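You operate a simulated robot arm through the tools that you are given. There is no shell and no other tool. Be economical: measure what you need, move in short steps, check, and stop when the job is done.

You are at the controls of a simulated robot arm. One attempt, no reset.

TASK
Fetch the plain teal ring and set it on the brown sample card. Then open the lower grey drawer, put the black foam block from the inside of the lower grey drawer on the blue cover plate, then shut the drawer. Then open the low cabinet drawer, fetch the silver bracket and set it in the inside of the low cabinet drawer, then shut the drawer. Then take the black test card on the top of the island bench and put it away on the top of the set-up table. Then open the drawer of the blue table, put the yellow spacer block on the top of the island bench away in the inside of the drawer of the blue table, then shut the drawer. Then switch the sensor switch on. Then put the blue gauge block on top of the silver power supply. Then take the orange relay and put it on top of the yellow lamp. Keep to this order. Set down upright: orange relay.

It is judged by the outcome, as a careful person would: the job done as asked, and still so three seconds after it is handed in. It fails if anything else is knocked over, pushed out of place, dropped, spilled or broken. A push-on lid holds only when it is set on centred and level and pressed home; a screw cap is set on level and turned clockwise until tight.

THE ROBOT
A 6-joint arm with a two-finger gripper on a trunk, on a base that drives. Base frame: it is fixed to the floor where the robot stands at the start and does not move with it; the origin is under the middle of the robot, x ahead of it, y to its left, z up. Units: mm, degrees, N and s.
Its first joint turns from -115.0 to 115.0 degrees. Places, roughly: black foam block (8x11x5 cm) [600, -300, 400]; black test card (8x12x3 cm) [-1200, -100, 800]; blue cover plate (16x12x1 cm) [1000, -500, 900]; blue gauge block (4x4x9 cm) [-1000, 2300, 1100]; brown sample card (8x12x3 cm) [500, -200, 900]; drawer of the blue table [-2400, 900, 700]; inside of the drawer of the blue table [-2400, 900, 600]; inside of the low cabinet drawer [-5200, -600, 700]; low cabinet drawer [-5100, -600, 800]; lower grey drawer [500, -400, 500]; orange relay (4x5x6 cm) [-4500, 5200, 900]; plain teal ring (6x6x2 cm) [500, 100, 900]; sensor switch [-1100, 900, 900]; silver bracket (11x7x4 cm) [-1000, 100, 800]; silver power supply (11x6x8 cm) [-3900, 5300, 900]; top of the set-up table [-2300, 2100, 800]; yellow lamp (6x6x8 cm) [-4000, 5200, 900]; yellow spacer block (5x3x2 cm) [-1500, -100, 800]. Payload 2.1 kg.
The TCP is the grasp point between the finger pads, 20 mm short of the fingertips. In the tool frame z runs along the fingers and y along their closing line. Largest opening 100 mm; the body of the gripper starts 63 mm behind the TCP.
Orientation is that of the tool frame in the base frame, as a unit quaternion [w, x, y, z]. With the fingers straight down and closing along the base's y, the tool's x points along the base's -x, its y along +y and its z along -z.

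THE INTERFACE
- The arm moves only by the tool arm_command. Its argument "motion" is a list of rows, each a list of 3 entries, a list of its own where there are three numbers: the turn, a rotation vector about the tool's x, y, z in units of 180 degrees (1.0 is 180 degrees), then the shift along the tool's x, y, z in units of 300 mm (1.0 is 300 mm), then the finger opening in mm, from 0 to 100. In form: [[[wx, wy, wz], [dx, dy, dz], claw], ...]. A call has 1 to 8 rows; each row is the pose to reach, as a shift and turn from the pose commanded when the call began, along the tool's axes at that moment. A call with a number of a shift or a turn outside -1 to 1 is refused whole. Rows are played at 5 a second. More than 50 mm and 8.6 degrees between two rows, or a gripper value outside its range, and nothing of the call is played. Where a pose cannot be reached the arm comes as near as it can. A force on the tool above 40 N (or 10 N above the force at the start of the call, whichever is more), or a blocked arm, ends the call early, and 0.2 s more pass. Each finger travels about 153 mm/s and halts on what it meets, pressing with about 37 N; the grip force reading is that of the motor and also rises with nothing between the fingers. The clock runs only during rows and for 0.2 s after the last one: add rows that repeat a pose to give the fingers time. The reply holds the time, the measured pose of the TCP, the force on the tool along the base axes, the opening and the grip force, in the units named above and with some noise, with the torque about the TCP (base axes, N m) and any sound that the robot's microphone picked up, and new pictures: "show" is both (left out), scene, wrist or none.
- Cameras (640 x 400 px; columns grow to the right, rows downward): "scene" is now at [11.4, 105.7, 1500.8]; the picture's right is [-0.36, -0.93, 0.00], its down [-0.74, 0.29, -0.61] and it looks along [0.57, -0.22, -0.79] (base axes); focal length 253 px, centre (320, 200). "wrist" rides on the gripper at [70, -19, -99] in the tool frame; the picture's right is [0.26, 0.97, 0.00], its down [-0.75, 0.20, -0.63] and it looks along [-0.61, 0.16, 0.78] (tool axes); focal length 230 px, centre (320, 200).
- move_column(by): slides the trunk up (or, below 0, down) by that many mm; the arm and the scene camera ride with it, the base frame stays. It gives what a move gives, with no picture.
- steer(legs): drives the robot by 1 to 6 legs, each [ahead, turn to the left] in mm and degrees, along the robot's own axes; the way and the turn of a leg run together, so that a leg with both is an arc; at most 1500 mm and 180 degrees a leg. The arm and the cameras ride along, it lands a little off, and it stops where it bumps. It gives what a move gives, and a new picture of the scene camera.
- turn_head(pan, tilt): turns the head with the scene camera to pan (to the left, within 155 degrees either way) and tilt (down, from -29 to 69), counted from straight ahead of the robot. It gives what a move gives, and a new picture of the scene camera.
- pixel_to_xyz(camera, pixels): for up to 12 pixels [column, row] of the newest picture of that camera ("zoom" is the newest enlarged one), the place [x, y, z] in the base frame of the surface seen there, good to about 2 mm. The clock stands still meanwhile.
- close_up(camera, box): a new picture of the part [left, top, right, bottom] of that camera's present view, enlarged. The clock stands still meanwhile.
- job_done(): hands the job in; it is judged then, once.

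Work in short steps. Measure before you move; look again where a grasp or a placing could have gone wrong, and mend it. You have 357 turns and 360 pictures in all, those below and enlarged ones among them. Open the gripper and draw the arm clear of the work before you hand the job in, unless the task says otherwise; then end with one line.

The tools are called after ">>>" as name(argument=value, ...) on one line, values as JSON. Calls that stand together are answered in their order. arm_command: Moves the arm, as the interface text tells. Its arguments: {"type":"object","properties":{"motion":{"type":"array","items":{"type":"array"}},"show":{"type":"string","enum":["both","scene","wrist","none"]}},"required":["motion"]} The other tools are called the same way: move_column (by) slides the trunk up or down; steer (legs) drives the base; turn_head (pan, tilt) turns the head that bears the scene camera; pixel_to_xyz (camera, pixels) gives the place of the surface under pixels of a picture; close_up (camera, box) takes an enlarged picture of a part of a camera's view; job_done () hands the job in.

At the start:

```text
clock: 0.0
tool_pos: [332.4, -86.1, 1162.2]
ee_rot: [0.001, 0.001, 1.0, 0.0]
force: [0.5, 0.1, -1.4]
torque: [0.0, 0.04, 0.01]
opening: 100.1
grasp_force: 0.1
trunk travel left (down, up): [-715.0, 275.0]
robot x, y, heading: [1.5, -9.5, 0.1]
head pan, tilt: [-21.2, 52.3]
```

scene: 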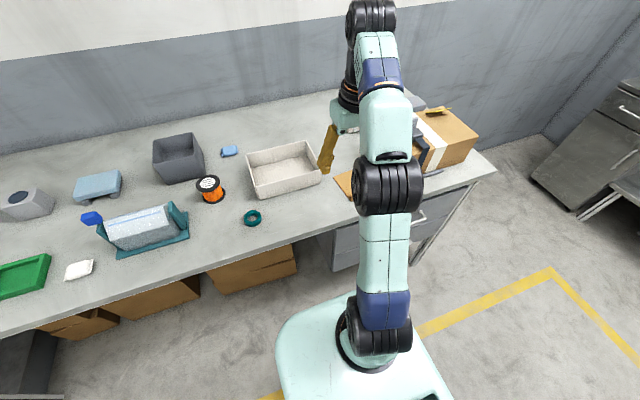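
wrist: 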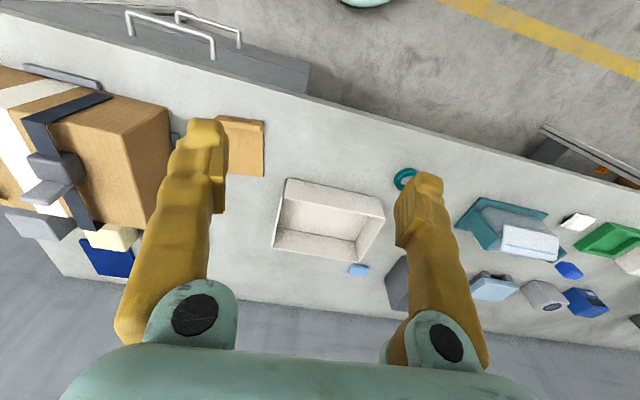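

The teal ring is at scene (252,218), and the brown card at wrist (242,145). I'll measure both first.

>>> pixel_to_xyz(camera="scene", pixels=[[252, 213], [246, 218], [258, 218], [252, 224], [252, 217], [235, 235], [345, 182]])

>>> pixel_to_xyz(camera="wrist", pixels=[[242, 145], [262, 122], [262, 175], [230, 118], [404, 180], [398, 181], [330, 140], [170, 40], [210, 25], [110, 250], [190, 140]])

>>> close_up(camera="scene", box=[200, 180, 300, 242])

```text
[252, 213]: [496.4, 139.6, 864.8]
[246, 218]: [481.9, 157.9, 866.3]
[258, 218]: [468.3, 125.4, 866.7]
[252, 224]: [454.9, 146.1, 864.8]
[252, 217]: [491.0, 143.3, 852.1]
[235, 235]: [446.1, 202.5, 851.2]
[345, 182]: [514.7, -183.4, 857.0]
```

```text
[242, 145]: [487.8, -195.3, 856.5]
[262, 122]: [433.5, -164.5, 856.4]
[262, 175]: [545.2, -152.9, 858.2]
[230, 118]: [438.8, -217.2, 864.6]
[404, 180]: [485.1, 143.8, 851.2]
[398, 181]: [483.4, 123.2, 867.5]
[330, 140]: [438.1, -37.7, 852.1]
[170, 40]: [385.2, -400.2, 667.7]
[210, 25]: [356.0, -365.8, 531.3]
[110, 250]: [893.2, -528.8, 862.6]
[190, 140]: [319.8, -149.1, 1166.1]
```

```text
6.40 times, centred on (250, 211) of scene
```

zoom: 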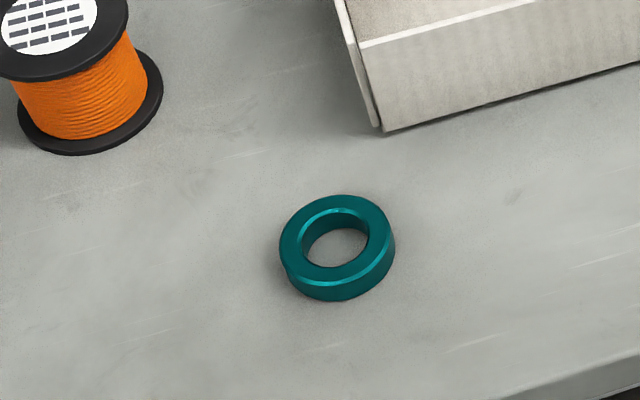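

I need to know the robot's own geometry and where the table edge is, to plan the parking spot.

>>> pixel_to_xyz(camera="scene", pixels=[[375, 315], [300, 330], [282, 350], [430, 370], [390, 185], [385, 250], [378, 20], [200, 265], [280, 236], [430, 186], [350, 345], [320, 262]])

>>> turn_head(pan=-10, tilt=69)

```text
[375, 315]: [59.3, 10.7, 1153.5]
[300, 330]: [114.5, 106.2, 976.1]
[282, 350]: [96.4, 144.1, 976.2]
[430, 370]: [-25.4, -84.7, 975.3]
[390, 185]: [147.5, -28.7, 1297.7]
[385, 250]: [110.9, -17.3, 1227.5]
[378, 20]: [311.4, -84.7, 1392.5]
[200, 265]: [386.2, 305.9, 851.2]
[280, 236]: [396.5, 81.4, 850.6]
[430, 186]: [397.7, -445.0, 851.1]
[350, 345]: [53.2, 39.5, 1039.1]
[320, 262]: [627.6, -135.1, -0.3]
```

```text
clock: 0.8
tool_pos: [332.0, -86.6, 1160.3]
ee_rot: [0.001, 0.001, 1.0, 0.0]
force: [-0.6, -0.1, 0.8]
torque: [-0.06, 0.0, -0.02]
opening: 99.9
grasp_force: 0.1
trunk travel left (down, up): [-715.0, 275.0]
robot x, y, heading: [-1.1, -3.6, 0.5]
head pan, tilt: [-10.0, 68.8]
```

scene: 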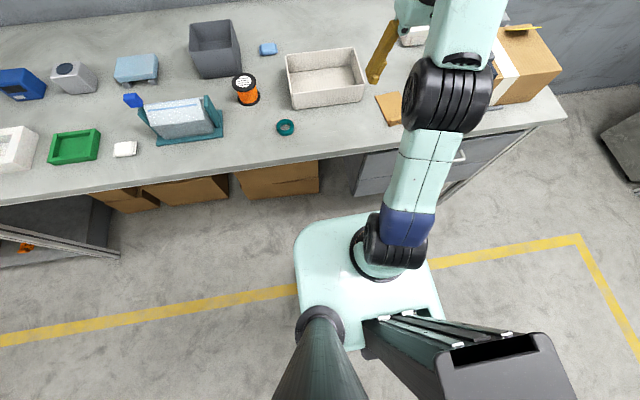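

The platform is at z≈976, and the table front edge is at x≈385, top at z 851. I'll drive ahead 150 mm to get within reach.

>>> steer(legs=[[150, 0]])

```text
clock: 2.1
tool_pos: [478.6, -84.1, 1161.3]
ee_rot: [0.001, 0.0, 1.0, 0.0]
force: [-0.5, 0.0, 0.1]
torque: [0.0, -0.03, 0.03]
opening: 100.0
grasp_force: 0.0
trunk travel left (down, up): [-715.0, 275.0]
robot x, y, heading: [144.1, -5.4, 0.1]
head pan, tilt: [-10.0, 68.8]
```

scene: 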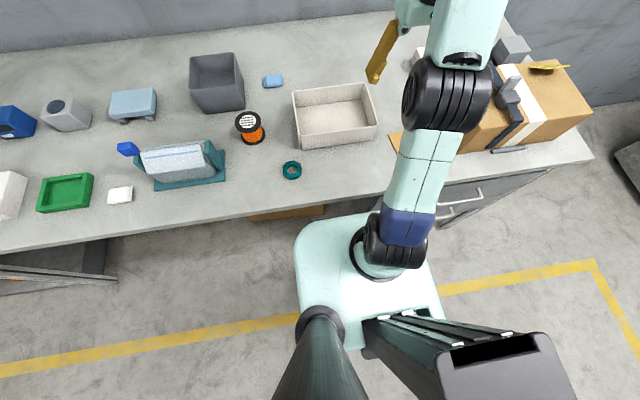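

The robot is at x=144. I'll test the arm's reach by moving sideways above the ring at the present height.

>>> arm_command(motion=[[[0, 0, 0], [0, 0.15, 0], 100], [[0, 0, 0], [0, 0.3, 0], 100], [[0, 0, 0], [0, 0.45, 0], 100], [[0, 0, 0], [0, 0.6, 0], 100], [[0, 0, 0], [0.008, 0.75, 0], 100], [[0, 0, 0], [0.008, 0.75, 0], 100]], show="wrist")

```text
clock: 3.5
tool_pos: [470.4, 136.9, 1152.1]
ee_rot: [0.002, 0.0, 1.0, 0.0]
force: [0.2, 0.7, 0.5]
torque: [-0.02, -0.04, -0.04]
opening: 99.9
grasp_force: 0.1
out of reach, approached as far as the arm can: row 4, 5, 6
trunk travel left (down, up): [-715.0, 275.0]
robot x, y, heading: [149.4, -5.2, 0.1]
head pan, tilt: [-10.0, 68.8]
```

wrist: 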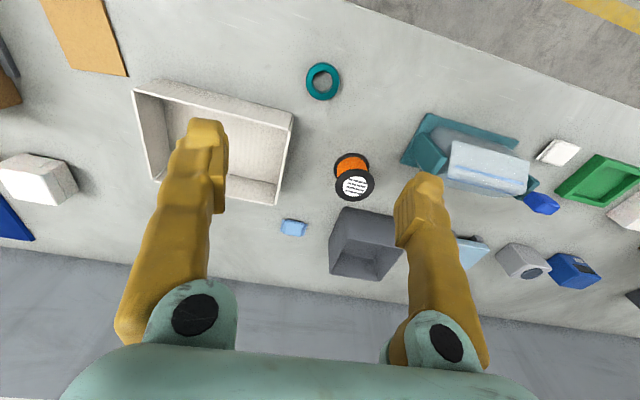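

Reach at this height ends at about 350 mm, so a lower trunk helps. I'll drive 60 mm nearer, bring the tool back over the ring, and then lower the trunk.

>>> steer(legs=[[60, 0]])

>>> arm_command(motion=[[[0, 0, 0], [0.1, 0, 0], 100], [[0, 0, 0], [0.19, 0.01, 0], 100], [[0, 0, 0], [0.19, 0.01, 0], 100]], show="none")

>>> move_column(by=-200)

>>> arm_command(motion=[[[0, 0, 0], [0, 0, 0], 100]], show="both")

```text
clock: 4.5
tool_pos: [520.3, 137.7, 1155.3]
ee_rot: [0.005, -0.001, 1.0, 0.0]
force: [-0.8, 0.7, 0.6]
torque: [-0.01, -0.04, -0.01]
opening: 99.9
grasp_force: 0.1
trunk travel left (down, up): [-715.0, 275.0]
robot x, y, heading: [205.5, -4.5, 0.2]
head pan, tilt: [-10.0, 68.8]
```

scene: 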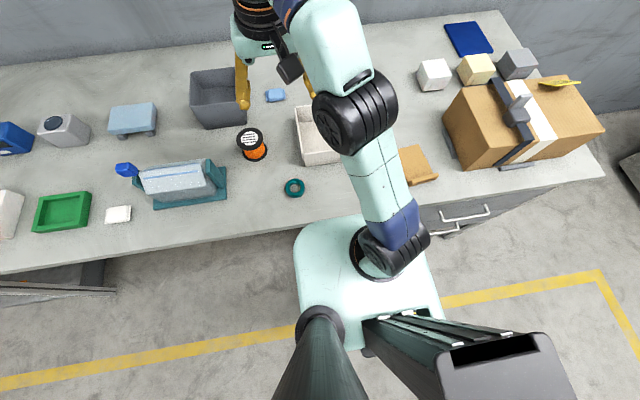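

```text
clock: 5.3
tool_pos: [472.6, 140.5, 1151.0]
ee_rot: [0.001, -0.001, 1.0, 0.0]
force: [0.1, 0.5, 0.5]
torque: [-0.02, 0.02, -0.04]
opening: 100.1
grasp_force: 0.1
trunk travel left (down, up): [-715.0, 275.0]
robot x, y, heading: [207.1, -4.7, 0.3]
head pan, tilt: [-10.0, 68.8]
```

```text
clock: 7.5
tool_pos: [471.0, 140.2, 951.5]
ee_rot: [0.002, -0.001, 1.0, 0.0]
force: [0.1, 0.0, 0.0]
torque: [0.01, -0.02, -0.01]
opening: 99.8
grasp_force: 0.1
trunk travel left (down, up): [-515.0, 475.0]
robot x, y, heading: [204.9, -7.4, 0.2]
head pan, tilt: [-10.0, 68.8]
```

```text
clock: 7.9
tool_pos: [472.0, 140.7, 951.8]
ee_rot: [0.001, -0.001, 1.0, 0.0]
force: [-0.5, 0.1, 0.2]
torque: [-0.02, 0.01, 0.04]
opening: 99.9
grasp_force: 0.1
trunk travel left (down, up): [-515.0, 475.0]
robot x, y, heading: [204.7, -4.4, 0.2]
head pan, tilt: [-10.0, 68.8]
```

scene: 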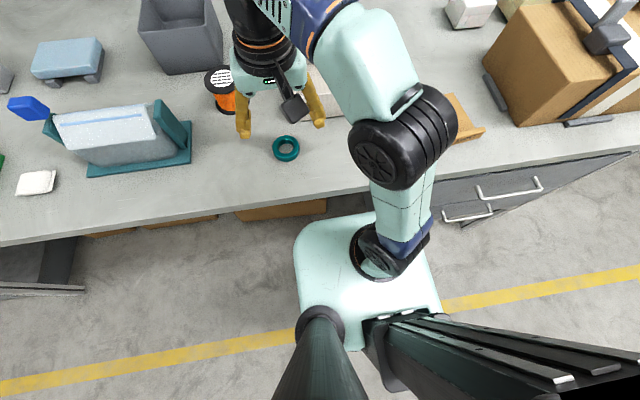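
wrist: 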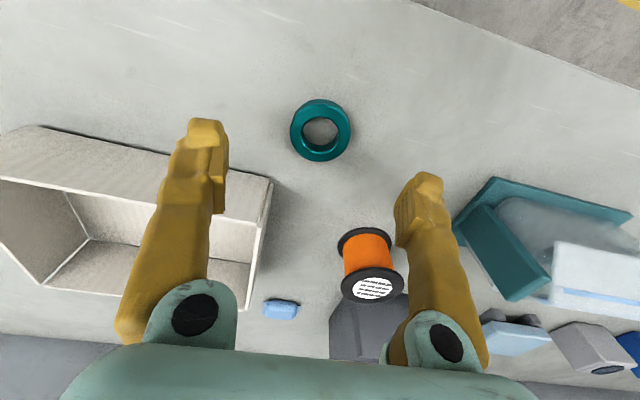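

The ring shows at wrist (320,130) and the tool is above the table at z 952. I'll measure the ring rim.

>>> pixel_to_xyz(camera="wrist", pixels=[[297, 127], [343, 127], [320, 106], [320, 151], [268, 180], [262, 230], [370, 232]])

```text
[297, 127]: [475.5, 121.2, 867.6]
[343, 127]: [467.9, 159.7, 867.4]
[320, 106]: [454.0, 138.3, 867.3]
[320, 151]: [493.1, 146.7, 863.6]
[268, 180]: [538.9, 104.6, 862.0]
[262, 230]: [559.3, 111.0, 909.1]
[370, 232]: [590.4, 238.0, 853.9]
```

The ring's centre is about (473,141). I'll descend to z≈873 and close.

>>> arm_command(motion=[[[0, 0, 0], [0, 0, 0.14], 100], [[0, 0, 0], [0, 0, 0.2], 100], [[0, 0, 0], [0, 0, 0.262], 100], [[0, 0, 0], [0, 0, 0.262], 60], [[0, 0, 0], [0, 0, 0.262], 20], [[0, 0, 0], [0, 0, 0.262], 20], [[0, 0, 0], [0, 0, 0.262], 20]], show="wrist")

```text
clock: 9.5
tool_pos: [472.4, 138.9, 872.7]
ee_rot: [0.001, -0.002, 1.0, -0.001]
force: [-0.1, -0.1, -0.1]
torque: [0.0, -0.01, -0.01]
opening: 49.6
grasp_force: 36.8
trunk travel left (down, up): [-515.0, 475.0]
robot x, y, heading: [206.2, -0.9, 0.4]
head pan, tilt: [-10.0, 68.8]
```

wrist: 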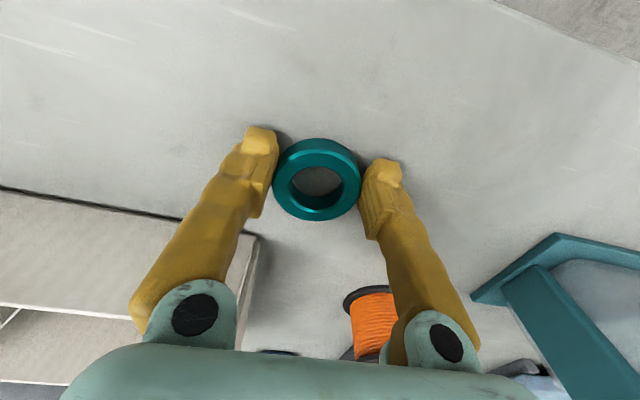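

The ring is held at 49.6 mm. I'll lift it 110 mm and then look at the card from above.

>>> arm_command(motion=[[[0, 0, 0], [0, 0, -0.16], 20], [[0, 0, 0], [0, 0, -0.32], 20], [[0, 0, 0], [0, -0.16, -0.37], 20], [[0, 0, 0], [0, -0.32, -0.37], 20], [[0, 0, 0], [0, -0.48, -0.37], 20], [[0, 0, 0], [0, -0.64, -0.37], 20], [[0, 0, 0], [0, -0.8, -0.37], 20], [[0, 0, 0], [0, -0.8, -0.37], 20]], show="both")

```text
refused: row 3 steps farther than a row can; nothing moved
```

A row was over the 50 mm step. I'll resend it with smaller steps.

>>> arm_command(motion=[[[0, 0, 0], [0, 0, -0.16], 20], [[0, 0, 0], [0, 0, -0.32], 20], [[0, 0, 0], [0, -0.05, -0.37], 20], [[0, 0, 0], [0, -0.21, -0.37], 20], [[0, 0, 0], [0, -0.37, -0.37], 20], [[0, 0, 0], [0, -0.53, -0.37], 20], [[0, 0, 0], [0, -0.69, -0.37], 20], [[0, 0, 0], [0, -0.85, -0.37], 20]], show="both")

```text
clock: 11.3
tool_pos: [472.0, -115.8, 984.7]
ee_rot: [0.001, 0.0, 1.0, 0.001]
force: [0.6, -0.9, -0.8]
torque: [0.02, 0.02, 0.0]
opening: 50.0
grasp_force: 37.0
trunk travel left (down, up): [-515.0, 475.0]
robot x, y, heading: [203.0, -10.9, 0.3]
head pan, tilt: [-10.0, 68.8]
```

scene: 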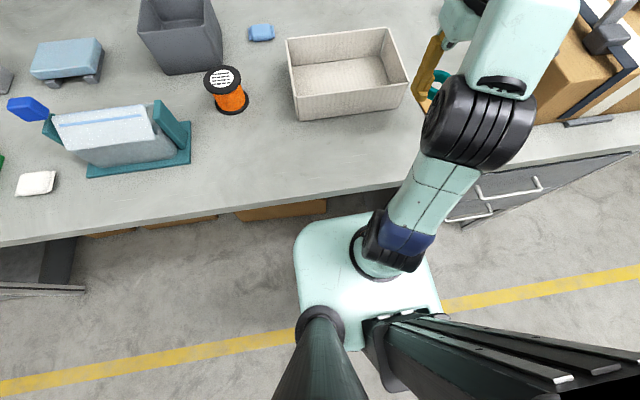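
wrist: 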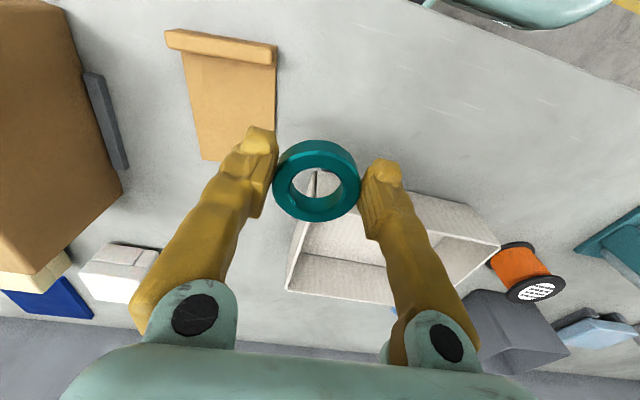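

The card has a raised bar along its front, at wrist (220,45). I'll measure the card and the box corner.

>>> pixel_to_xyz(camera="wrist", pixels=[[190, 62], [270, 72], [272, 110], [205, 155], [192, 100], [220, 42], [230, 110], [122, 185], [108, 110], [82, 60], [100, 120]])

```text
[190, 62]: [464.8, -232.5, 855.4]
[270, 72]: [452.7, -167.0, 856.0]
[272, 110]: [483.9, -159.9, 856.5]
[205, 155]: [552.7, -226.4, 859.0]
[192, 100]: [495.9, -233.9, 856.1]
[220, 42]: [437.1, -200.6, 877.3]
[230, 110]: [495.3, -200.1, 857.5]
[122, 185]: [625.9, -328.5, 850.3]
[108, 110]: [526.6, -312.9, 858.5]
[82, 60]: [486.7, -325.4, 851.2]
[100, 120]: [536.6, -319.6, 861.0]
```

The card's flat is centred near (503,-197) at z≈857, and its raised bar lies at x≈437. I'll bring the ring over it and lower to just above the surface.

>>> arm_command(motion=[[[0, 0, 0], [-0.05, -0.13, 0], 20], [[0, 0, 0], [-0.11, -0.27, 0], 20], [[0, 0, 0], [-0.11, -0.27, 0.15], 20], [[0, 0, 0], [-0.11, -0.27, 0.28], 20], [[0, 0, 0], [-0.11, -0.27, 0.33], 20], [[0, 0, 0], [-0.11, -0.27, 0.33], 20]], show="wrist")

```text
clock: 12.7
tool_pos: [506.9, -194.4, 884.6]
ee_rot: [0.001, -0.001, 1.0, 0.0]
force: [0.2, 0.3, -0.5]
torque: [0.01, -0.03, 0.04]
opening: 49.7
grasp_force: 36.8
out of reach, approached as far as the arm can: row 1, 2
trunk travel left (down, up): [-515.0, 475.0]
robot x, y, heading: [202.5, -5.3, 0.2]
head pan, tilt: [-10.0, 68.8]
```

wrist: 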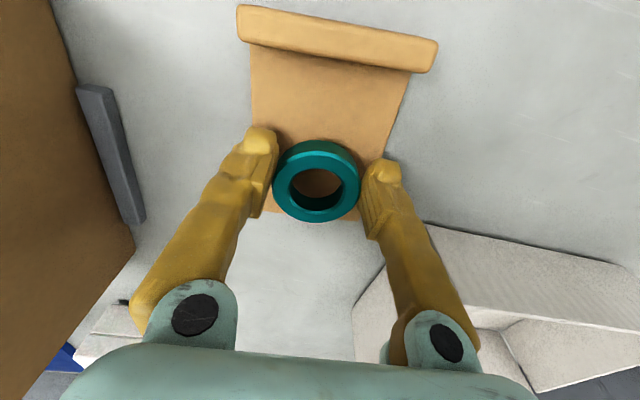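

The ring looks close to the card's far end (row 220), so I'll shift 13 mm back, lower it, and release.

>>> arm_command(motion=[[[0, 0, 0], [0.045, -0.005, 0], 20], [[0, 0, 0], [0.045, -0.005, 0.02], 20], [[0, 0, 0], [0.045, -0.005, 0.02], 20], [[0, 0, 0], [0.045, -0.005, 0.02], 60], [[0, 0, 0], [0.045, -0.005, 0.02], 75], [[0, 0, 0], [0.045, -0.005, -0.05], 75], [[0, 0, 0], [0.045, -0.005, -0.2], 75], [[0, 0, 0], [0.045, -0.005, -0.35], 75]], show="both")

```text
clock: 14.5
tool_pos: [481.2, -185.8, 964.5]
ee_rot: [0.002, 0.0, 1.0, 0.0]
force: [-0.5, 0.0, -0.2]
torque: [-0.03, -0.03, 0.0]
opening: 74.9
grasp_force: 0.0
out of reach, approached as far as the arm can: row 8
trunk travel left (down, up): [-515.0, 475.0]
robot x, y, heading: [205.6, -4.8, 0.3]
head pan, tilt: [-10.0, 68.8]
```

scene: 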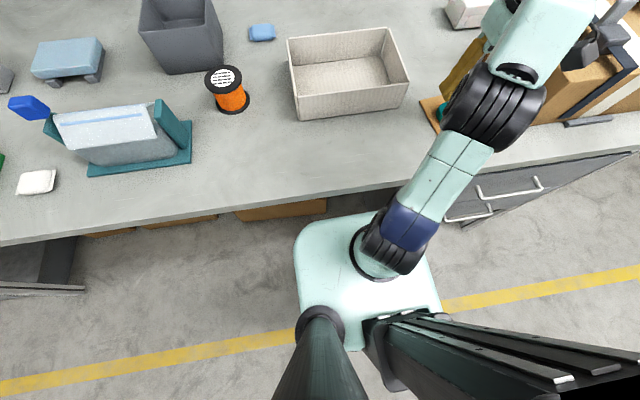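
wrist: 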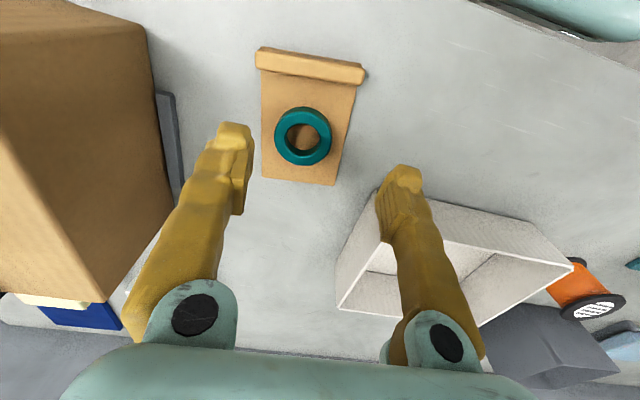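

The ring sits well on the card. Next is the lower grey drawer, so I'll back off and look at its face.

>>> steer(legs=[[-450, 0]])

>>> turn_head(pan=-35, tilt=50)

```text
clock: 17.2
tool_pos: [28.4, -188.1, 963.1]
ee_rot: [0.002, 0.0, 1.0, 0.0]
force: [-0.6, 0.1, 0.2]
torque: [0.01, -0.04, 0.0]
opening: 75.0
grasp_force: 0.1
trunk travel left (down, up): [-515.0, 475.0]
robot x, y, heading: [-245.0, -4.2, 0.2]
head pan, tilt: [-10.0, 68.8]
```

scene: 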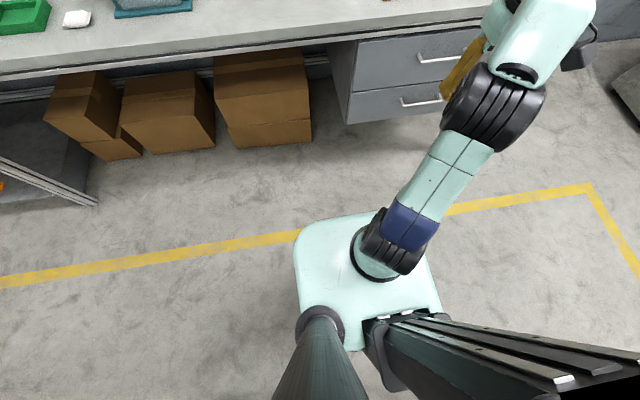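

```text
clock: 18.1
tool_pos: [28.7, -187.8, 963.4]
ee_rot: [0.002, 0.0, 1.0, 0.0]
force: [-0.7, 0.9, 0.4]
torque: [-0.02, 0.02, 0.0]
opening: 74.9
grasp_force: 0.0
trunk travel left (down, up): [-515.0, 475.0]
robot x, y, heading: [-246.9, -11.3, 0.3]
head pan, tilt: [-35.0, 50.0]
```

scene: 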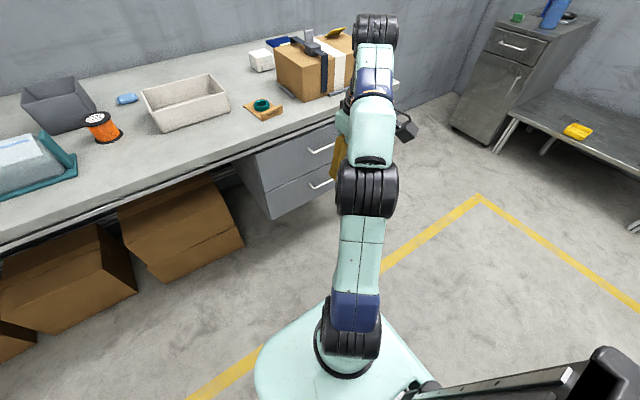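

The arm hides part of the drawers. I'll measure the visible part of the drawer front and the base.

>>> pixel_to_xyz(camera="scene", pixels=[[268, 216], [264, 192], [262, 188], [250, 160], [310, 153], [334, 146], [312, 187], [330, 181], [300, 198], [235, 168], [228, 245], [215, 180]])

>>> close_up(camera="scene", box=[220, 80, 420, 220])

```text
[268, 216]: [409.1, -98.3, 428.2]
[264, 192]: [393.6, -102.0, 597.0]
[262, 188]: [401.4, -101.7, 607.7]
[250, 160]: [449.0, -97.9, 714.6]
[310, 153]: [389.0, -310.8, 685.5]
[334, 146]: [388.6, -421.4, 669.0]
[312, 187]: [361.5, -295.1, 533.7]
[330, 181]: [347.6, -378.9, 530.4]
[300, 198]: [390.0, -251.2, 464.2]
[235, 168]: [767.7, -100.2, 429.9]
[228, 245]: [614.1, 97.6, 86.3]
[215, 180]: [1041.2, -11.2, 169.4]
```

```text
2.86 times, centred on (320, 150) of scene
```

zoom: 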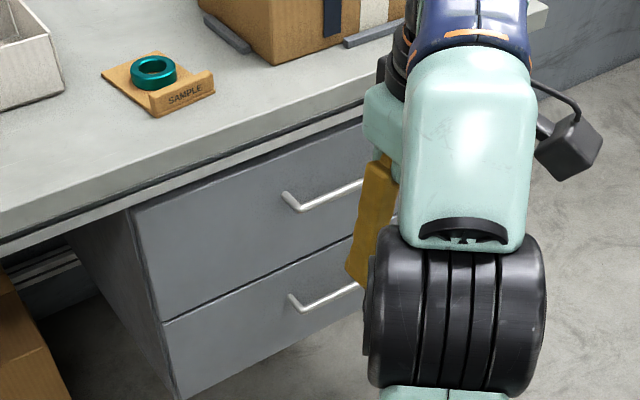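

The lower drawer's face is at x≈390, and its handle bar is at about x 348, z 532, y -295 onward. I'll turn the tool to point ahead with fingers closing vertically: 120° in all, over two calls.

>>> arm_command(motion=[[[-0.02566, -0.02566, 0.02566], [0, 0, 0], 75], [[-0.0513, -0.0513, 0.0513], [0, 0, 0], 75], [[-0.077, -0.077, 0.077], [0, 0, 0], 75], [[-0.1026, -0.1026, 0.1026], [0, 0, 0], 75], [[-0.1283, -0.1283, 0.1283], [0, 0, 0], 75], [[-0.154, -0.154, 0.154], [0, 0, 0], 75], [[-0.1796, -0.1796, 0.1796], [0, 0, 0], 75], [[-0.2053, -0.2053, 0.2053], [0, 0, 0], 75]], show="none")

>>> arm_command(motion=[[[-0.02566, -0.02566, 0.02566], [0, 0, 0], 75], [[-0.0513, -0.0513, 0.0513], [0, 0, 0], 75], [[-0.077, -0.077, 0.077], [0, 0, 0], 75], [[-0.1026, -0.1026, 0.1026], [0, 0, 0], 75], [[-0.1283, -0.1283, 0.1283], [0, 0, 0], 75], [[-0.154, -0.154, 0.154], [0, 0, 0], 75], [[-0.1796, -0.1796, 0.1796], [0, 0, 0], 75], [[-0.1796, -0.1796, 0.1796], [0, 0, 0], 75]], show="both")

```text
clock: 19.9
tool_pos: [28.6, -188.9, 963.6]
ee_rot: [0.308, 0.306, 0.847, 0.306]
force: [-0.5, 0.6, 0.1]
torque: [-0.01, -0.02, 0.01]
opening: 74.9
grasp_force: 0.1
trunk travel left (down, up): [-515.0, 475.0]
robot x, y, heading: [-245.9, -6.4, 0.0]
head pan, tilt: [-35.0, 50.0]
```

```text
clock: 21.7
tool_pos: [29.1, -189.9, 963.2]
ee_rot: [0.501, 0.499, 0.499, 0.5]
force: [0.0, -0.8, 0.0]
torque: [-0.02, 0.03, -0.01]
opening: 75.1
grasp_force: 0.0
trunk travel left (down, up): [-515.0, 475.0]
robot x, y, heading: [-246.6, -6.1, 0.1]
head pan, tilt: [-35.0, 50.0]
```

scene: 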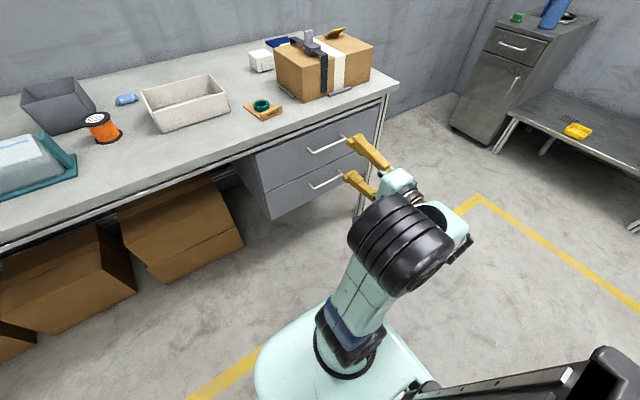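
wrist: 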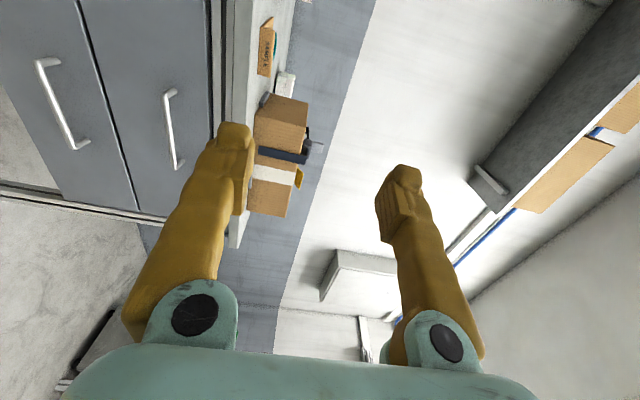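

The tool now points along +X, with fingers closing along Z. I'll measure the lower handle at wrist (60,100).

>>> pixel_to_xyz(camera="wrist", pixels=[[40, 62], [60, 105], [74, 146], [84, 142], [52, 60], [64, 195], [135, 200], [30, 100], [168, 95], [175, 165]])

>>> pixel_to_xyz(camera="scene", pixels=[[313, 187], [325, 183], [340, 177], [308, 188], [355, 195], [275, 216]])

```text
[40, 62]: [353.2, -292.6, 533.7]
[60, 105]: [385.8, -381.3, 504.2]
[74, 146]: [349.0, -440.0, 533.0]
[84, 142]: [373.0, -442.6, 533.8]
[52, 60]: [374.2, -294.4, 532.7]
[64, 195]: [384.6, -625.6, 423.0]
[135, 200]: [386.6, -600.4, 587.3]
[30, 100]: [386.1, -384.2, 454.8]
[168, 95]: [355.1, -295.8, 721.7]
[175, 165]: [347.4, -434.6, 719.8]
```

```text
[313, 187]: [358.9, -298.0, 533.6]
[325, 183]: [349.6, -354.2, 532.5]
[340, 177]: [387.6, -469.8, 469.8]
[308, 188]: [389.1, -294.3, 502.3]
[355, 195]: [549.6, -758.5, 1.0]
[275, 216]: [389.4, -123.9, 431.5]
```

The handle bar is centred at about (351,-366,533). I'll lower the trunk by 430 mm, then drive so that the tool is in line with it.

>>> move_column(by=-430)

>>> steer(legs=[[0, -34], [315, 0], [0, 34]])

>>> arm_command(motion=[[[0, 0, 0], [0, 0, 0], 75]], show="wrist")

```text
refused: -430 is not a number from -400 to 400
```

```text
clock: 27.1
tool_pos: [288.4, -371.7, 962.2]
ee_rot: [0.505, 0.502, 0.495, 0.498]
force: [-0.5, -0.6, -0.2]
torque: [0.02, 0.03, -0.01]
opening: 75.3
grasp_force: 0.0
trunk travel left (down, up): [-515.0, 475.0]
robot x, y, heading: [17.1, -187.3, -0.8]
head pan, tilt: [-35.0, 50.0]
```

scene: 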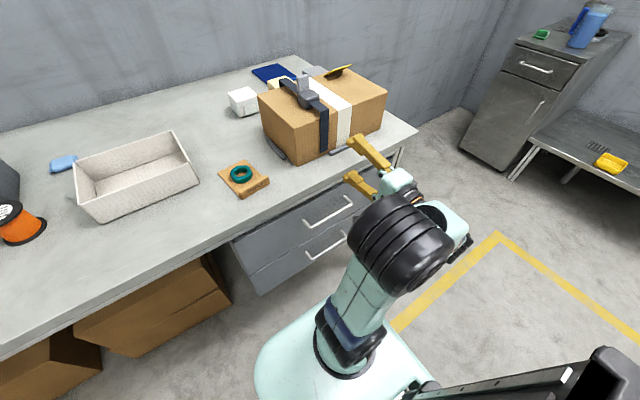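

```text
clock: 27.5
tool_pos: [288.2, -371.9, 963.0]
ee_rot: [0.505, 0.502, 0.495, 0.498]
force: [0.4, 0.3, 0.1]
torque: [-0.03, 0.0, -0.05]
opening: 75.1
grasp_force: 0.1
trunk travel left (down, up): [-515.0, 475.0]
robot x, y, heading: [17.9, -186.4, -1.0]
head pan, tilt: [-35.0, 50.0]
```

wrist: 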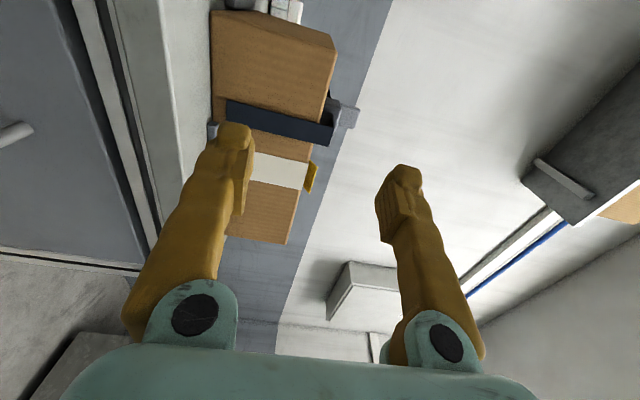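

The trunk step was over its limit, but the drive went well. Fingertips are at x 308, clear of the handles, so I'll lower in two steps.

>>> move_column(by=-400)

>>> move_column(by=-30)

>>> arm_command(motion=[[[0, 0, 0], [0, 0, 0], 75]], show="both")

```text
clock: 31.3
tool_pos: [288.7, -372.2, 563.4]
ee_rot: [0.505, 0.503, 0.495, 0.498]
force: [0.8, 0.0, -0.3]
torque: [0.01, 0.01, -0.02]
opening: 75.2
grasp_force: 0.1
trunk travel left (down, up): [-115.0, 875.0]
robot x, y, heading: [14.0, -184.8, -1.0]
head pan, tilt: [-35.0, 50.0]
```

```text
clock: 32.1
tool_pos: [287.9, -371.9, 532.6]
ee_rot: [0.505, 0.502, 0.495, 0.498]
force: [0.8, -0.7, -0.5]
torque: [-0.03, 0.01, 0.02]
opening: 74.7
grasp_force: 0.1
trunk travel left (down, up): [-85.0, 905.0]
robot x, y, heading: [17.1, -188.9, -1.1]
head pan, tilt: [-35.0, 50.0]
```

```text
clock: 32.5
tool_pos: [289.5, -372.2, 532.9]
ee_rot: [0.505, 0.502, 0.496, 0.497]
force: [0.4, 0.6, 0.2]
torque: [-0.02, -0.03, -0.01]
opening: 74.8
grasp_force: 0.0
trunk travel left (down, up): [-85.0, 905.0]
robot x, y, heading: [14.4, -185.2, -0.9]
head pan, tilt: [-35.0, 50.0]
```

scene: 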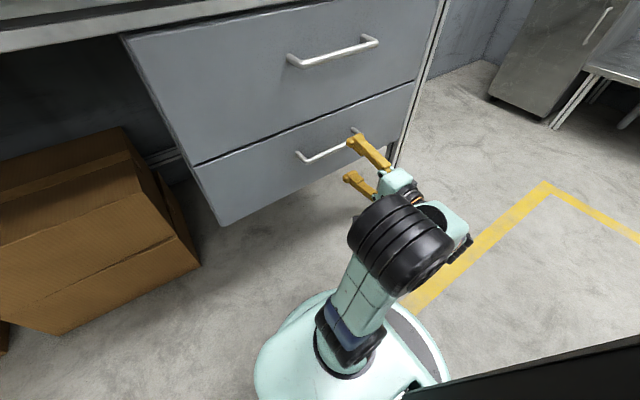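
wrist: 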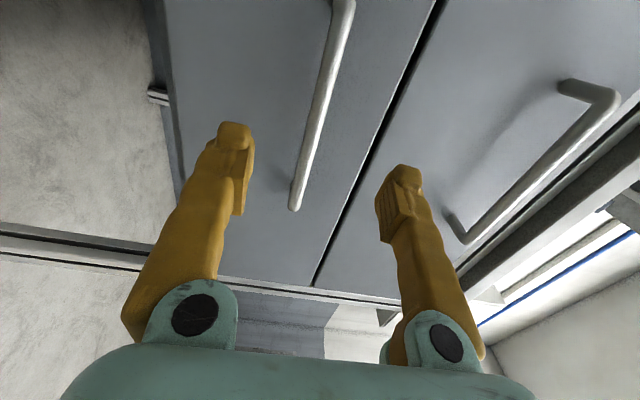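

The bar is between the fingers. I'll go 62 mm ahead and close on it.

>>> arm_command(motion=[[[0, 0, 0], [0, 0, 0.1], 75], [[0, 0, 0], [0, 0, 0.2], 75], [[0, 0, 0], [0, 0, 0.2], 40], [[0, 0, 0], [0, 0, 0.2], 0], [[0, 0, 0], [0, 0, 0.2], 0], [[0, 0, 0], [0, 0, 0.2], 0]], show="wrist")

```text
clock: 34.0
tool_pos: [351.0, -371.5, 527.3]
ee_rot: [0.5, 0.507, 0.498, 0.496]
force: [1.4, -2.0, -18.5]
torque: [-0.29, 0.06, -0.09]
opening: 6.2
grasp_force: 33.7
trunk travel left (down, up): [-85.0, 905.0]
robot x, y, heading: [15.6, -186.3, -0.8]
head pan, tilt: [-35.0, 50.0]
stopped in row 6: the force on the tool passed its limit at 41 N (the readings are from after the stop); the commanded pose is now the measured one
```

wrist: 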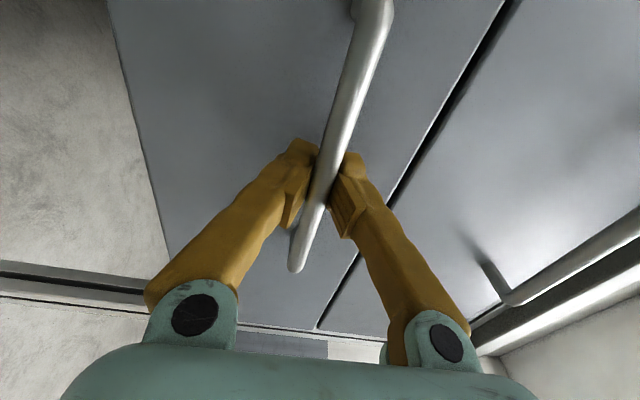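

The bar is held, with about 18 N of vertical misalignment. I'll ease down 3 mm, then pull by driving back a little.

>>> arm_command(motion=[[[0, 0, 0], [0, -0.01, 0], 0], [[0, 0, 0], [0, -0.01, 0], 0]], show="none")

>>> steer(legs=[[-60, 0]])

```text
clock: 34.6
tool_pos: [350.7, -372.2, 527.8]
ee_rot: [0.503, 0.505, 0.497, 0.496]
force: [3.1, -7.4, 0.3]
torque: [-0.05, -0.01, 0.12]
opening: 6.0
grasp_force: 33.6
trunk travel left (down, up): [-85.0, 905.0]
robot x, y, heading: [16.1, -181.7, -0.8]
head pan, tilt: [-35.0, 50.0]
```

```text
clock: 35.6
tool_pos: [288.9, -372.1, 527.6]
ee_rot: [0.502, 0.506, 0.495, 0.497]
force: [-0.7, -12.7, 7.4]
torque: [-0.09, 0.01, -0.34]
opening: 6.1
grasp_force: 32.4
trunk travel left (down, up): [-85.0, 905.0]
robot x, y, heading: [-42.0, -185.7, -0.6]
head pan, tilt: [-35.0, 50.0]
```

scene: 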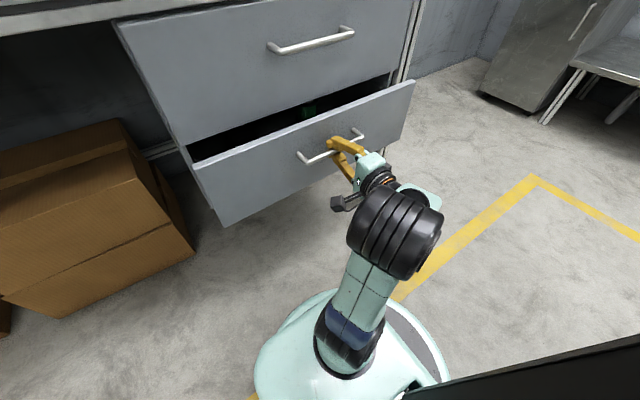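

The drawer follows and is open about 60 mm. I'll keep pulling.

>>> steer(legs=[[-160, 0]])

```text
clock: 37.0
tool_pos: [128.6, -369.5, 527.1]
ee_rot: [0.504, 0.505, 0.495, 0.496]
force: [-1.2, -17.4, 5.0]
torque: [-0.15, 0.03, -0.34]
opening: 6.0
grasp_force: 32.3
trunk travel left (down, up): [-85.0, 905.0]
robot x, y, heading: [-207.1, -182.1, -0.6]
head pan, tilt: [-35.0, 50.0]
```

scene: 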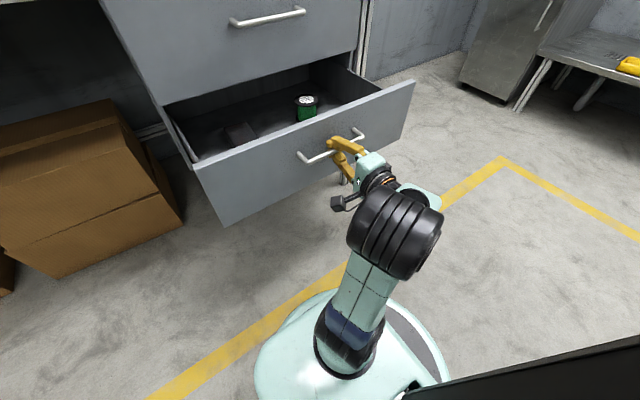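

The drawer is open about 220 mm, and the black block shows at (240,135). I'll pull a bit more.

>>> steer(legs=[[-90, 0]])

>>> close_up(camera="scene", box=[140, 60, 420, 235])

```text
clock: 38.1
tool_pos: [36.0, -369.3, 526.3]
ee_rot: [0.504, 0.506, 0.495, 0.496]
force: [-1.5, -9.7, 1.4]
torque: [-0.09, -0.04, -0.46]
opening: 6.2
grasp_force: 33.0
trunk travel left (down, up): [-85.0, 905.0]
robot x, y, heading: [-296.4, -181.2, -0.6]
head pan, tilt: [-35.0, 50.0]
```

scene: 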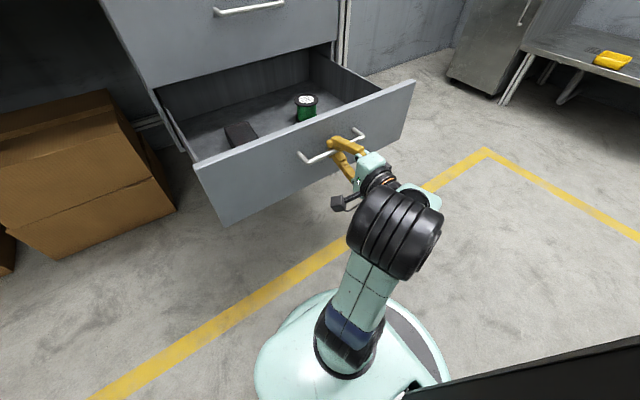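

```text
2.29 times, centred on (280, 148) of scene
```

zoom: 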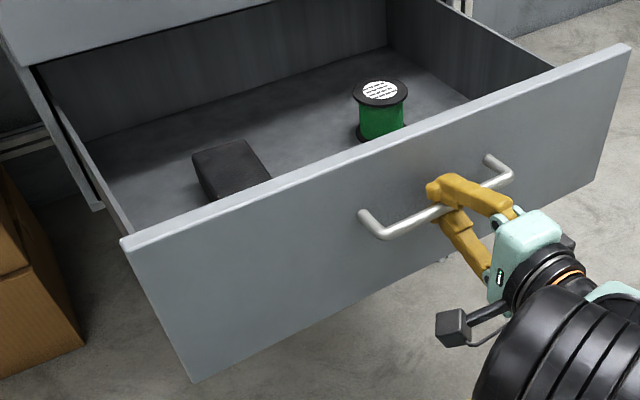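

The drawer is open by about 315 mm. I'll measure the block and the drawer walls.

>>> pixel_to_xyz(camera="zoom", pixels=[[195, 150], [240, 140], [270, 180], [210, 198], [230, 160], [200, 185], [125, 245], [60, 100], [380, 90], [380, 40], [200, 120], [625, 48]])

```text
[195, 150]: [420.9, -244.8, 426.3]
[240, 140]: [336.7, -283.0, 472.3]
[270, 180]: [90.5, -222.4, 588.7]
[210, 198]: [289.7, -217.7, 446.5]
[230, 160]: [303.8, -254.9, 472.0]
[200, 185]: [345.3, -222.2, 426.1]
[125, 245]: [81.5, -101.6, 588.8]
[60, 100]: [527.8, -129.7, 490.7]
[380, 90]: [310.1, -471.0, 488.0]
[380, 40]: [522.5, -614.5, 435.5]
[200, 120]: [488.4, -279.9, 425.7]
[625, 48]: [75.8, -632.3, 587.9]
```

The block's top is at z 472. I'll release the handle, back off from it, and raise the trunk for a view into the drawer.

>>> arm_command(motion=[[[0, 0, 0], [0, 0, 0], 30], [[0, 0, 0], [0, 0, 0], 60], [[0, 0, 0], [0, 0, -0.1], 60], [[0, 0, 0], [0, 0, -0.25], 60]], show="none")

>>> steer(legs=[[-150, 0]])

>>> move_column(by=400)

>>> turn_head(pan=-15, tilt=40)

```text
clock: 39.1
tool_pos: [-38.5, -368.2, 527.1]
ee_rot: [0.505, 0.506, 0.495, 0.495]
force: [0.0, 0.4, -0.3]
torque: [-0.01, -0.01, 0.04]
opening: 60.1
grasp_force: 0.0
trunk travel left (down, up): [-85.0, 905.0]
robot x, y, heading: [-298.5, -182.4, -0.7]
head pan, tilt: [-35.0, 50.0]
```

```text
clock: 40.5
tool_pos: [-186.7, -366.1, 527.1]
ee_rot: [0.504, 0.505, 0.495, 0.495]
force: [0.3, -0.3, 0.1]
torque: [0.02, -0.03, 0.04]
opening: 60.1
grasp_force: 0.0
trunk travel left (down, up): [-85.0, 905.0]
robot x, y, heading: [-443.8, -181.1, -0.7]
head pan, tilt: [-35.0, 50.0]
```

scene: 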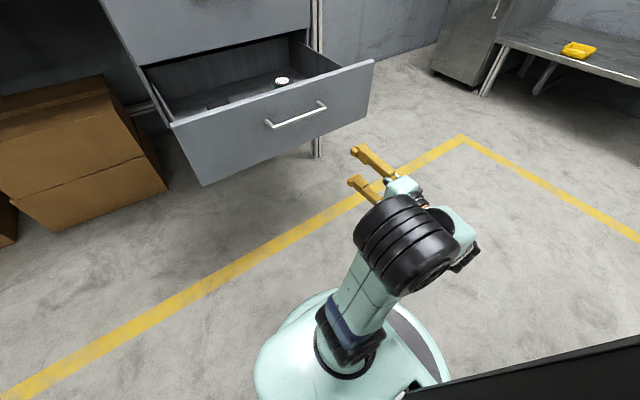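

```text
clock: 44.3
tool_pos: [-186.5, -366.4, 926.9]
ee_rot: [0.504, 0.506, 0.496, 0.495]
force: [1.1, 0.4, -0.2]
torque: [0.01, 0.03, -0.01]
opening: 60.1
grasp_force: 0.0
trunk travel left (down, up): [-485.0, 505.0]
robot x, y, heading: [-446.5, -177.7, -0.6]
head pan, tilt: [-35.0, 50.0]
```

```text
clock: 45.1
tool_pos: [-186.4, -366.5, 927.2]
ee_rot: [0.504, 0.505, 0.496, 0.495]
force: [0.1, 0.3, 0.2]
torque: [0.03, -0.01, 0.01]
opening: 60.2
grasp_force: 0.1
trunk travel left (down, up): [-485.0, 505.0]
robot x, y, heading: [-439.9, -176.1, -0.7]
head pan, tilt: [-15.0, 40.0]
```

scene: 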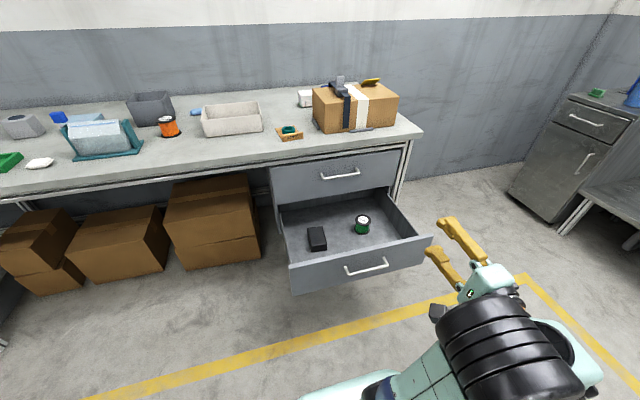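

Good view. I'll zoom in on the block and measure the surroundings.

>>> close_up(camera="scene", box=[270, 190, 430, 290])

>>> pixel_to_xyz(camera="scene", pixels=[[255, 262], [180, 270], [420, 132], [388, 96], [545, 222], [505, 190], [560, 232], [304, 98], [383, 85], [345, 84], [375, 125], [318, 115]])

```text
4.00 times, centred on (350, 240) of scene
```

zoom: 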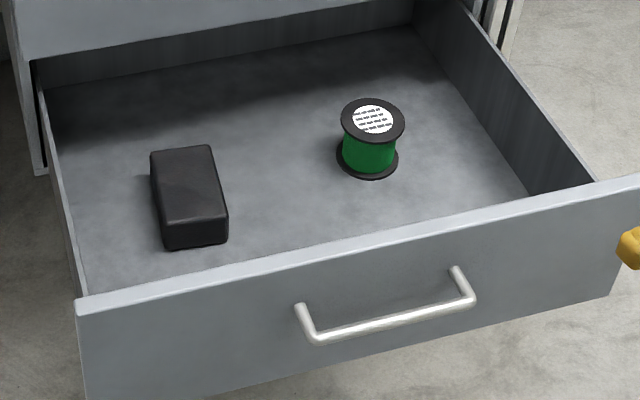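

```text
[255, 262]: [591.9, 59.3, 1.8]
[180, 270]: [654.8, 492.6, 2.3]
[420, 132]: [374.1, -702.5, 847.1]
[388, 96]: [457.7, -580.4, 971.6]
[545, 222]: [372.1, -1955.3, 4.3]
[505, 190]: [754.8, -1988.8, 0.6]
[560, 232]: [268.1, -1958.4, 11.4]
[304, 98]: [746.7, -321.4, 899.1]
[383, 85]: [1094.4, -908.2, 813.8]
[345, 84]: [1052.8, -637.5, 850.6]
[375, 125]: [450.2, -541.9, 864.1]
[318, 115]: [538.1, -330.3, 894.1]
```

>>> pixel_to_xyz(camera="zoom", pixels=[[152, 153], [211, 147], [227, 212], [166, 221], [190, 185], [80, 250], [48, 110], [82, 303], [560, 150], [370, 140], [395, 160]])

```text
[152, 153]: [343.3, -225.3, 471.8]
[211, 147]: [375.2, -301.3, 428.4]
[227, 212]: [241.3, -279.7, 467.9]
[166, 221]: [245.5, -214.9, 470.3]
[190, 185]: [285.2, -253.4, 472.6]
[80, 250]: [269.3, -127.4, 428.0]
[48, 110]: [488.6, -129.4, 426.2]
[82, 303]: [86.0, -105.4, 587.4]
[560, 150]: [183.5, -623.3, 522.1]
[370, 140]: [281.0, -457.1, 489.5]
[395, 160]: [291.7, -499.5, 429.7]
```

The block's centre is about (293,-252), long axis along x, top at z 472. I'll turn the tool back to pointing down here in free space.

>>> arm_command(motion=[[[0.02566, 0.02566, -0.02566], [0, 0, 0], 100], [[0.0513, 0.0513, -0.0513], [0, 0, 0], 100], [[0.077, 0.077, -0.077], [0, 0, 0], 100], [[0.1026, 0.1026, -0.1026], [0, 0, 0], 100], [[0.1283, 0.1283, -0.1283], [0, 0, 0], 100], [[0.154, 0.154, -0.154], [0, 0, 0], 100], [[0.1796, 0.1796, -0.1796], [0, 0, 0], 100], [[0.2053, 0.2053, -0.2053], [0, 0, 0], 100]], show="none")

>>> arm_command(motion=[[[0.02566, 0.02566, -0.02566], [0, 0, 0], 100], [[0.0513, 0.0513, -0.0513], [0, 0, 0], 100], [[0.077, 0.077, -0.077], [0, 0, 0], 100], [[0.1026, 0.1026, -0.1026], [0, 0, 0], 100], [[0.1283, 0.1283, -0.1283], [0, 0, 0], 100], [[0.154, 0.154, -0.154], [0, 0, 0], 100], [[0.1796, 0.1796, -0.1796], [0, 0, 0], 100], [[0.1796, 0.1796, -0.1796], [0, 0, 0], 100]], show="none")

>>> move_column(by=150)

>>> steer(legs=[[0, 22.5], [635, 0]])

```text
clock: 46.9
tool_pos: [-186.7, -366.4, 926.8]
ee_rot: [0.272, 0.281, 0.881, 0.267]
force: [0.6, 0.6, -0.2]
torque: [0.0, -0.03, -0.01]
opening: 99.8
grasp_force: 0.0
trunk travel left (down, up): [-485.0, 505.0]
robot x, y, heading: [-443.0, -181.3, -0.9]
head pan, tilt: [-15.0, 40.0]
```

```text
clock: 48.7
tool_pos: [-186.8, -366.8, 926.3]
ee_rot: [-0.001, 0.009, 1.0, 0.0]
force: [0.1, 0.0, -0.1]
torque: [0.01, 0.02, 0.0]
opening: 99.8
grasp_force: 0.2
trunk travel left (down, up): [-485.0, 505.0]
robot x, y, heading: [-442.5, -180.1, -0.9]
head pan, tilt: [-15.0, 40.0]
```

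```text
clock: 50.5
tool_pos: [-186.2, -365.3, 1077.0]
ee_rot: [-0.001, 0.01, 1.0, 0.0]
force: [-0.4, -0.6, -0.3]
torque: [-0.01, 0.0, 0.01]
opening: 99.7
grasp_force: 0.1
trunk travel left (down, up): [-635.0, 355.0]
robot x, y, heading: [-446.5, -179.0, -0.8]
head pan, tilt: [-15.0, 40.0]
```

```text
clock: 55.2
tool_pos: [457.4, -13.5, 1076.9]
ee_rot: [-0.002, -0.189, 0.982, 0.0]
force: [-0.6, -0.2, -0.1]
torque: [0.0, 0.01, 0.0]
opening: 99.8
grasp_force: 0.1
trunk travel left (down, up): [-635.0, 355.0]
robot x, y, heading: [149.9, 57.6, 21.6]
head pan, tilt: [-15.0, 40.0]
```

scene: 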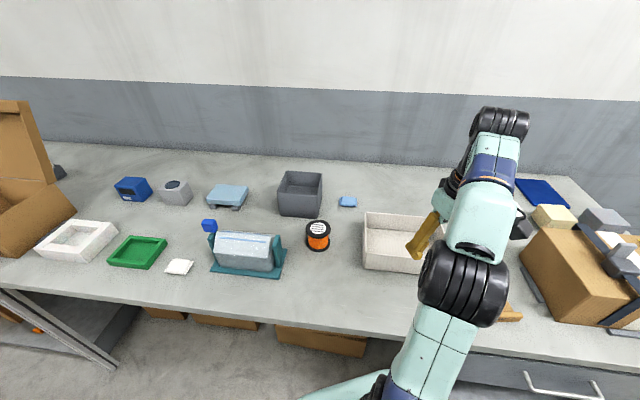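

I'm at (150,58). I'll turn to about -90° so the platform clears the drawer's side, then lower the trunk partway.

>>> steer(legs=[[0, -111.5]])

>>> move_column(by=-300)

>>> turn_head(pan=15, tilt=50)

```text
clock: 60.2
tool_pos: [-20.4, -212.1, 1077.1]
ee_rot: [0.0, 0.69, 0.723, 0.001]
force: [-0.5, -1.0, 0.0]
torque: [0.0, 0.01, 0.0]
opening: 100.4
grasp_force: 0.1
trunk travel left (down, up): [-635.0, 355.0]
robot x, y, heading: [147.1, 57.3, -87.1]
head pan, tilt: [-15.0, 40.0]
```

scene: 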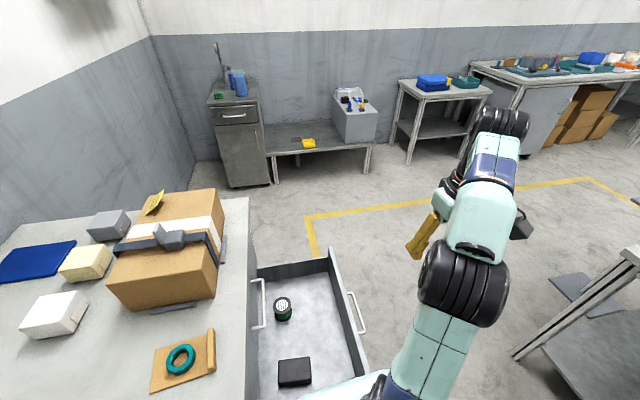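

```text
clock: 63.2
tool_pos: [-22.0, -211.9, 777.2]
ee_rot: [0.0, 0.691, 0.723, 0.002]
force: [0.2, 0.3, -0.8]
torque: [0.04, -0.05, 0.0]
opening: 99.9
grasp_force: 0.0
trunk travel left (down, up): [-335.0, 655.0]
robot x, y, heading: [146.1, 61.0, -86.9]
head pan, tilt: [-15.0, 40.0]
```

```text
clock: 64.2
tool_pos: [-20.7, -212.7, 776.3]
ee_rot: [0.0, 0.691, 0.723, 0.001]
force: [-0.9, 0.5, -0.1]
torque: [-0.03, -0.01, -0.02]
opening: 100.0
grasp_force: 0.1
trunk travel left (down, up): [-335.0, 655.0]
robot x, y, heading: [145.4, 59.4, -86.9]
head pan, tilt: [15.0, 50.0]
```

scene: 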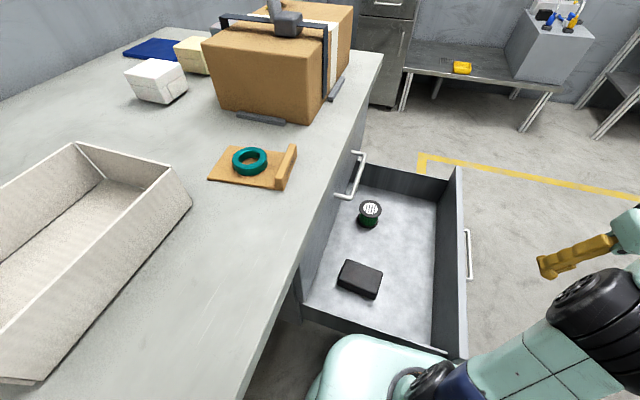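

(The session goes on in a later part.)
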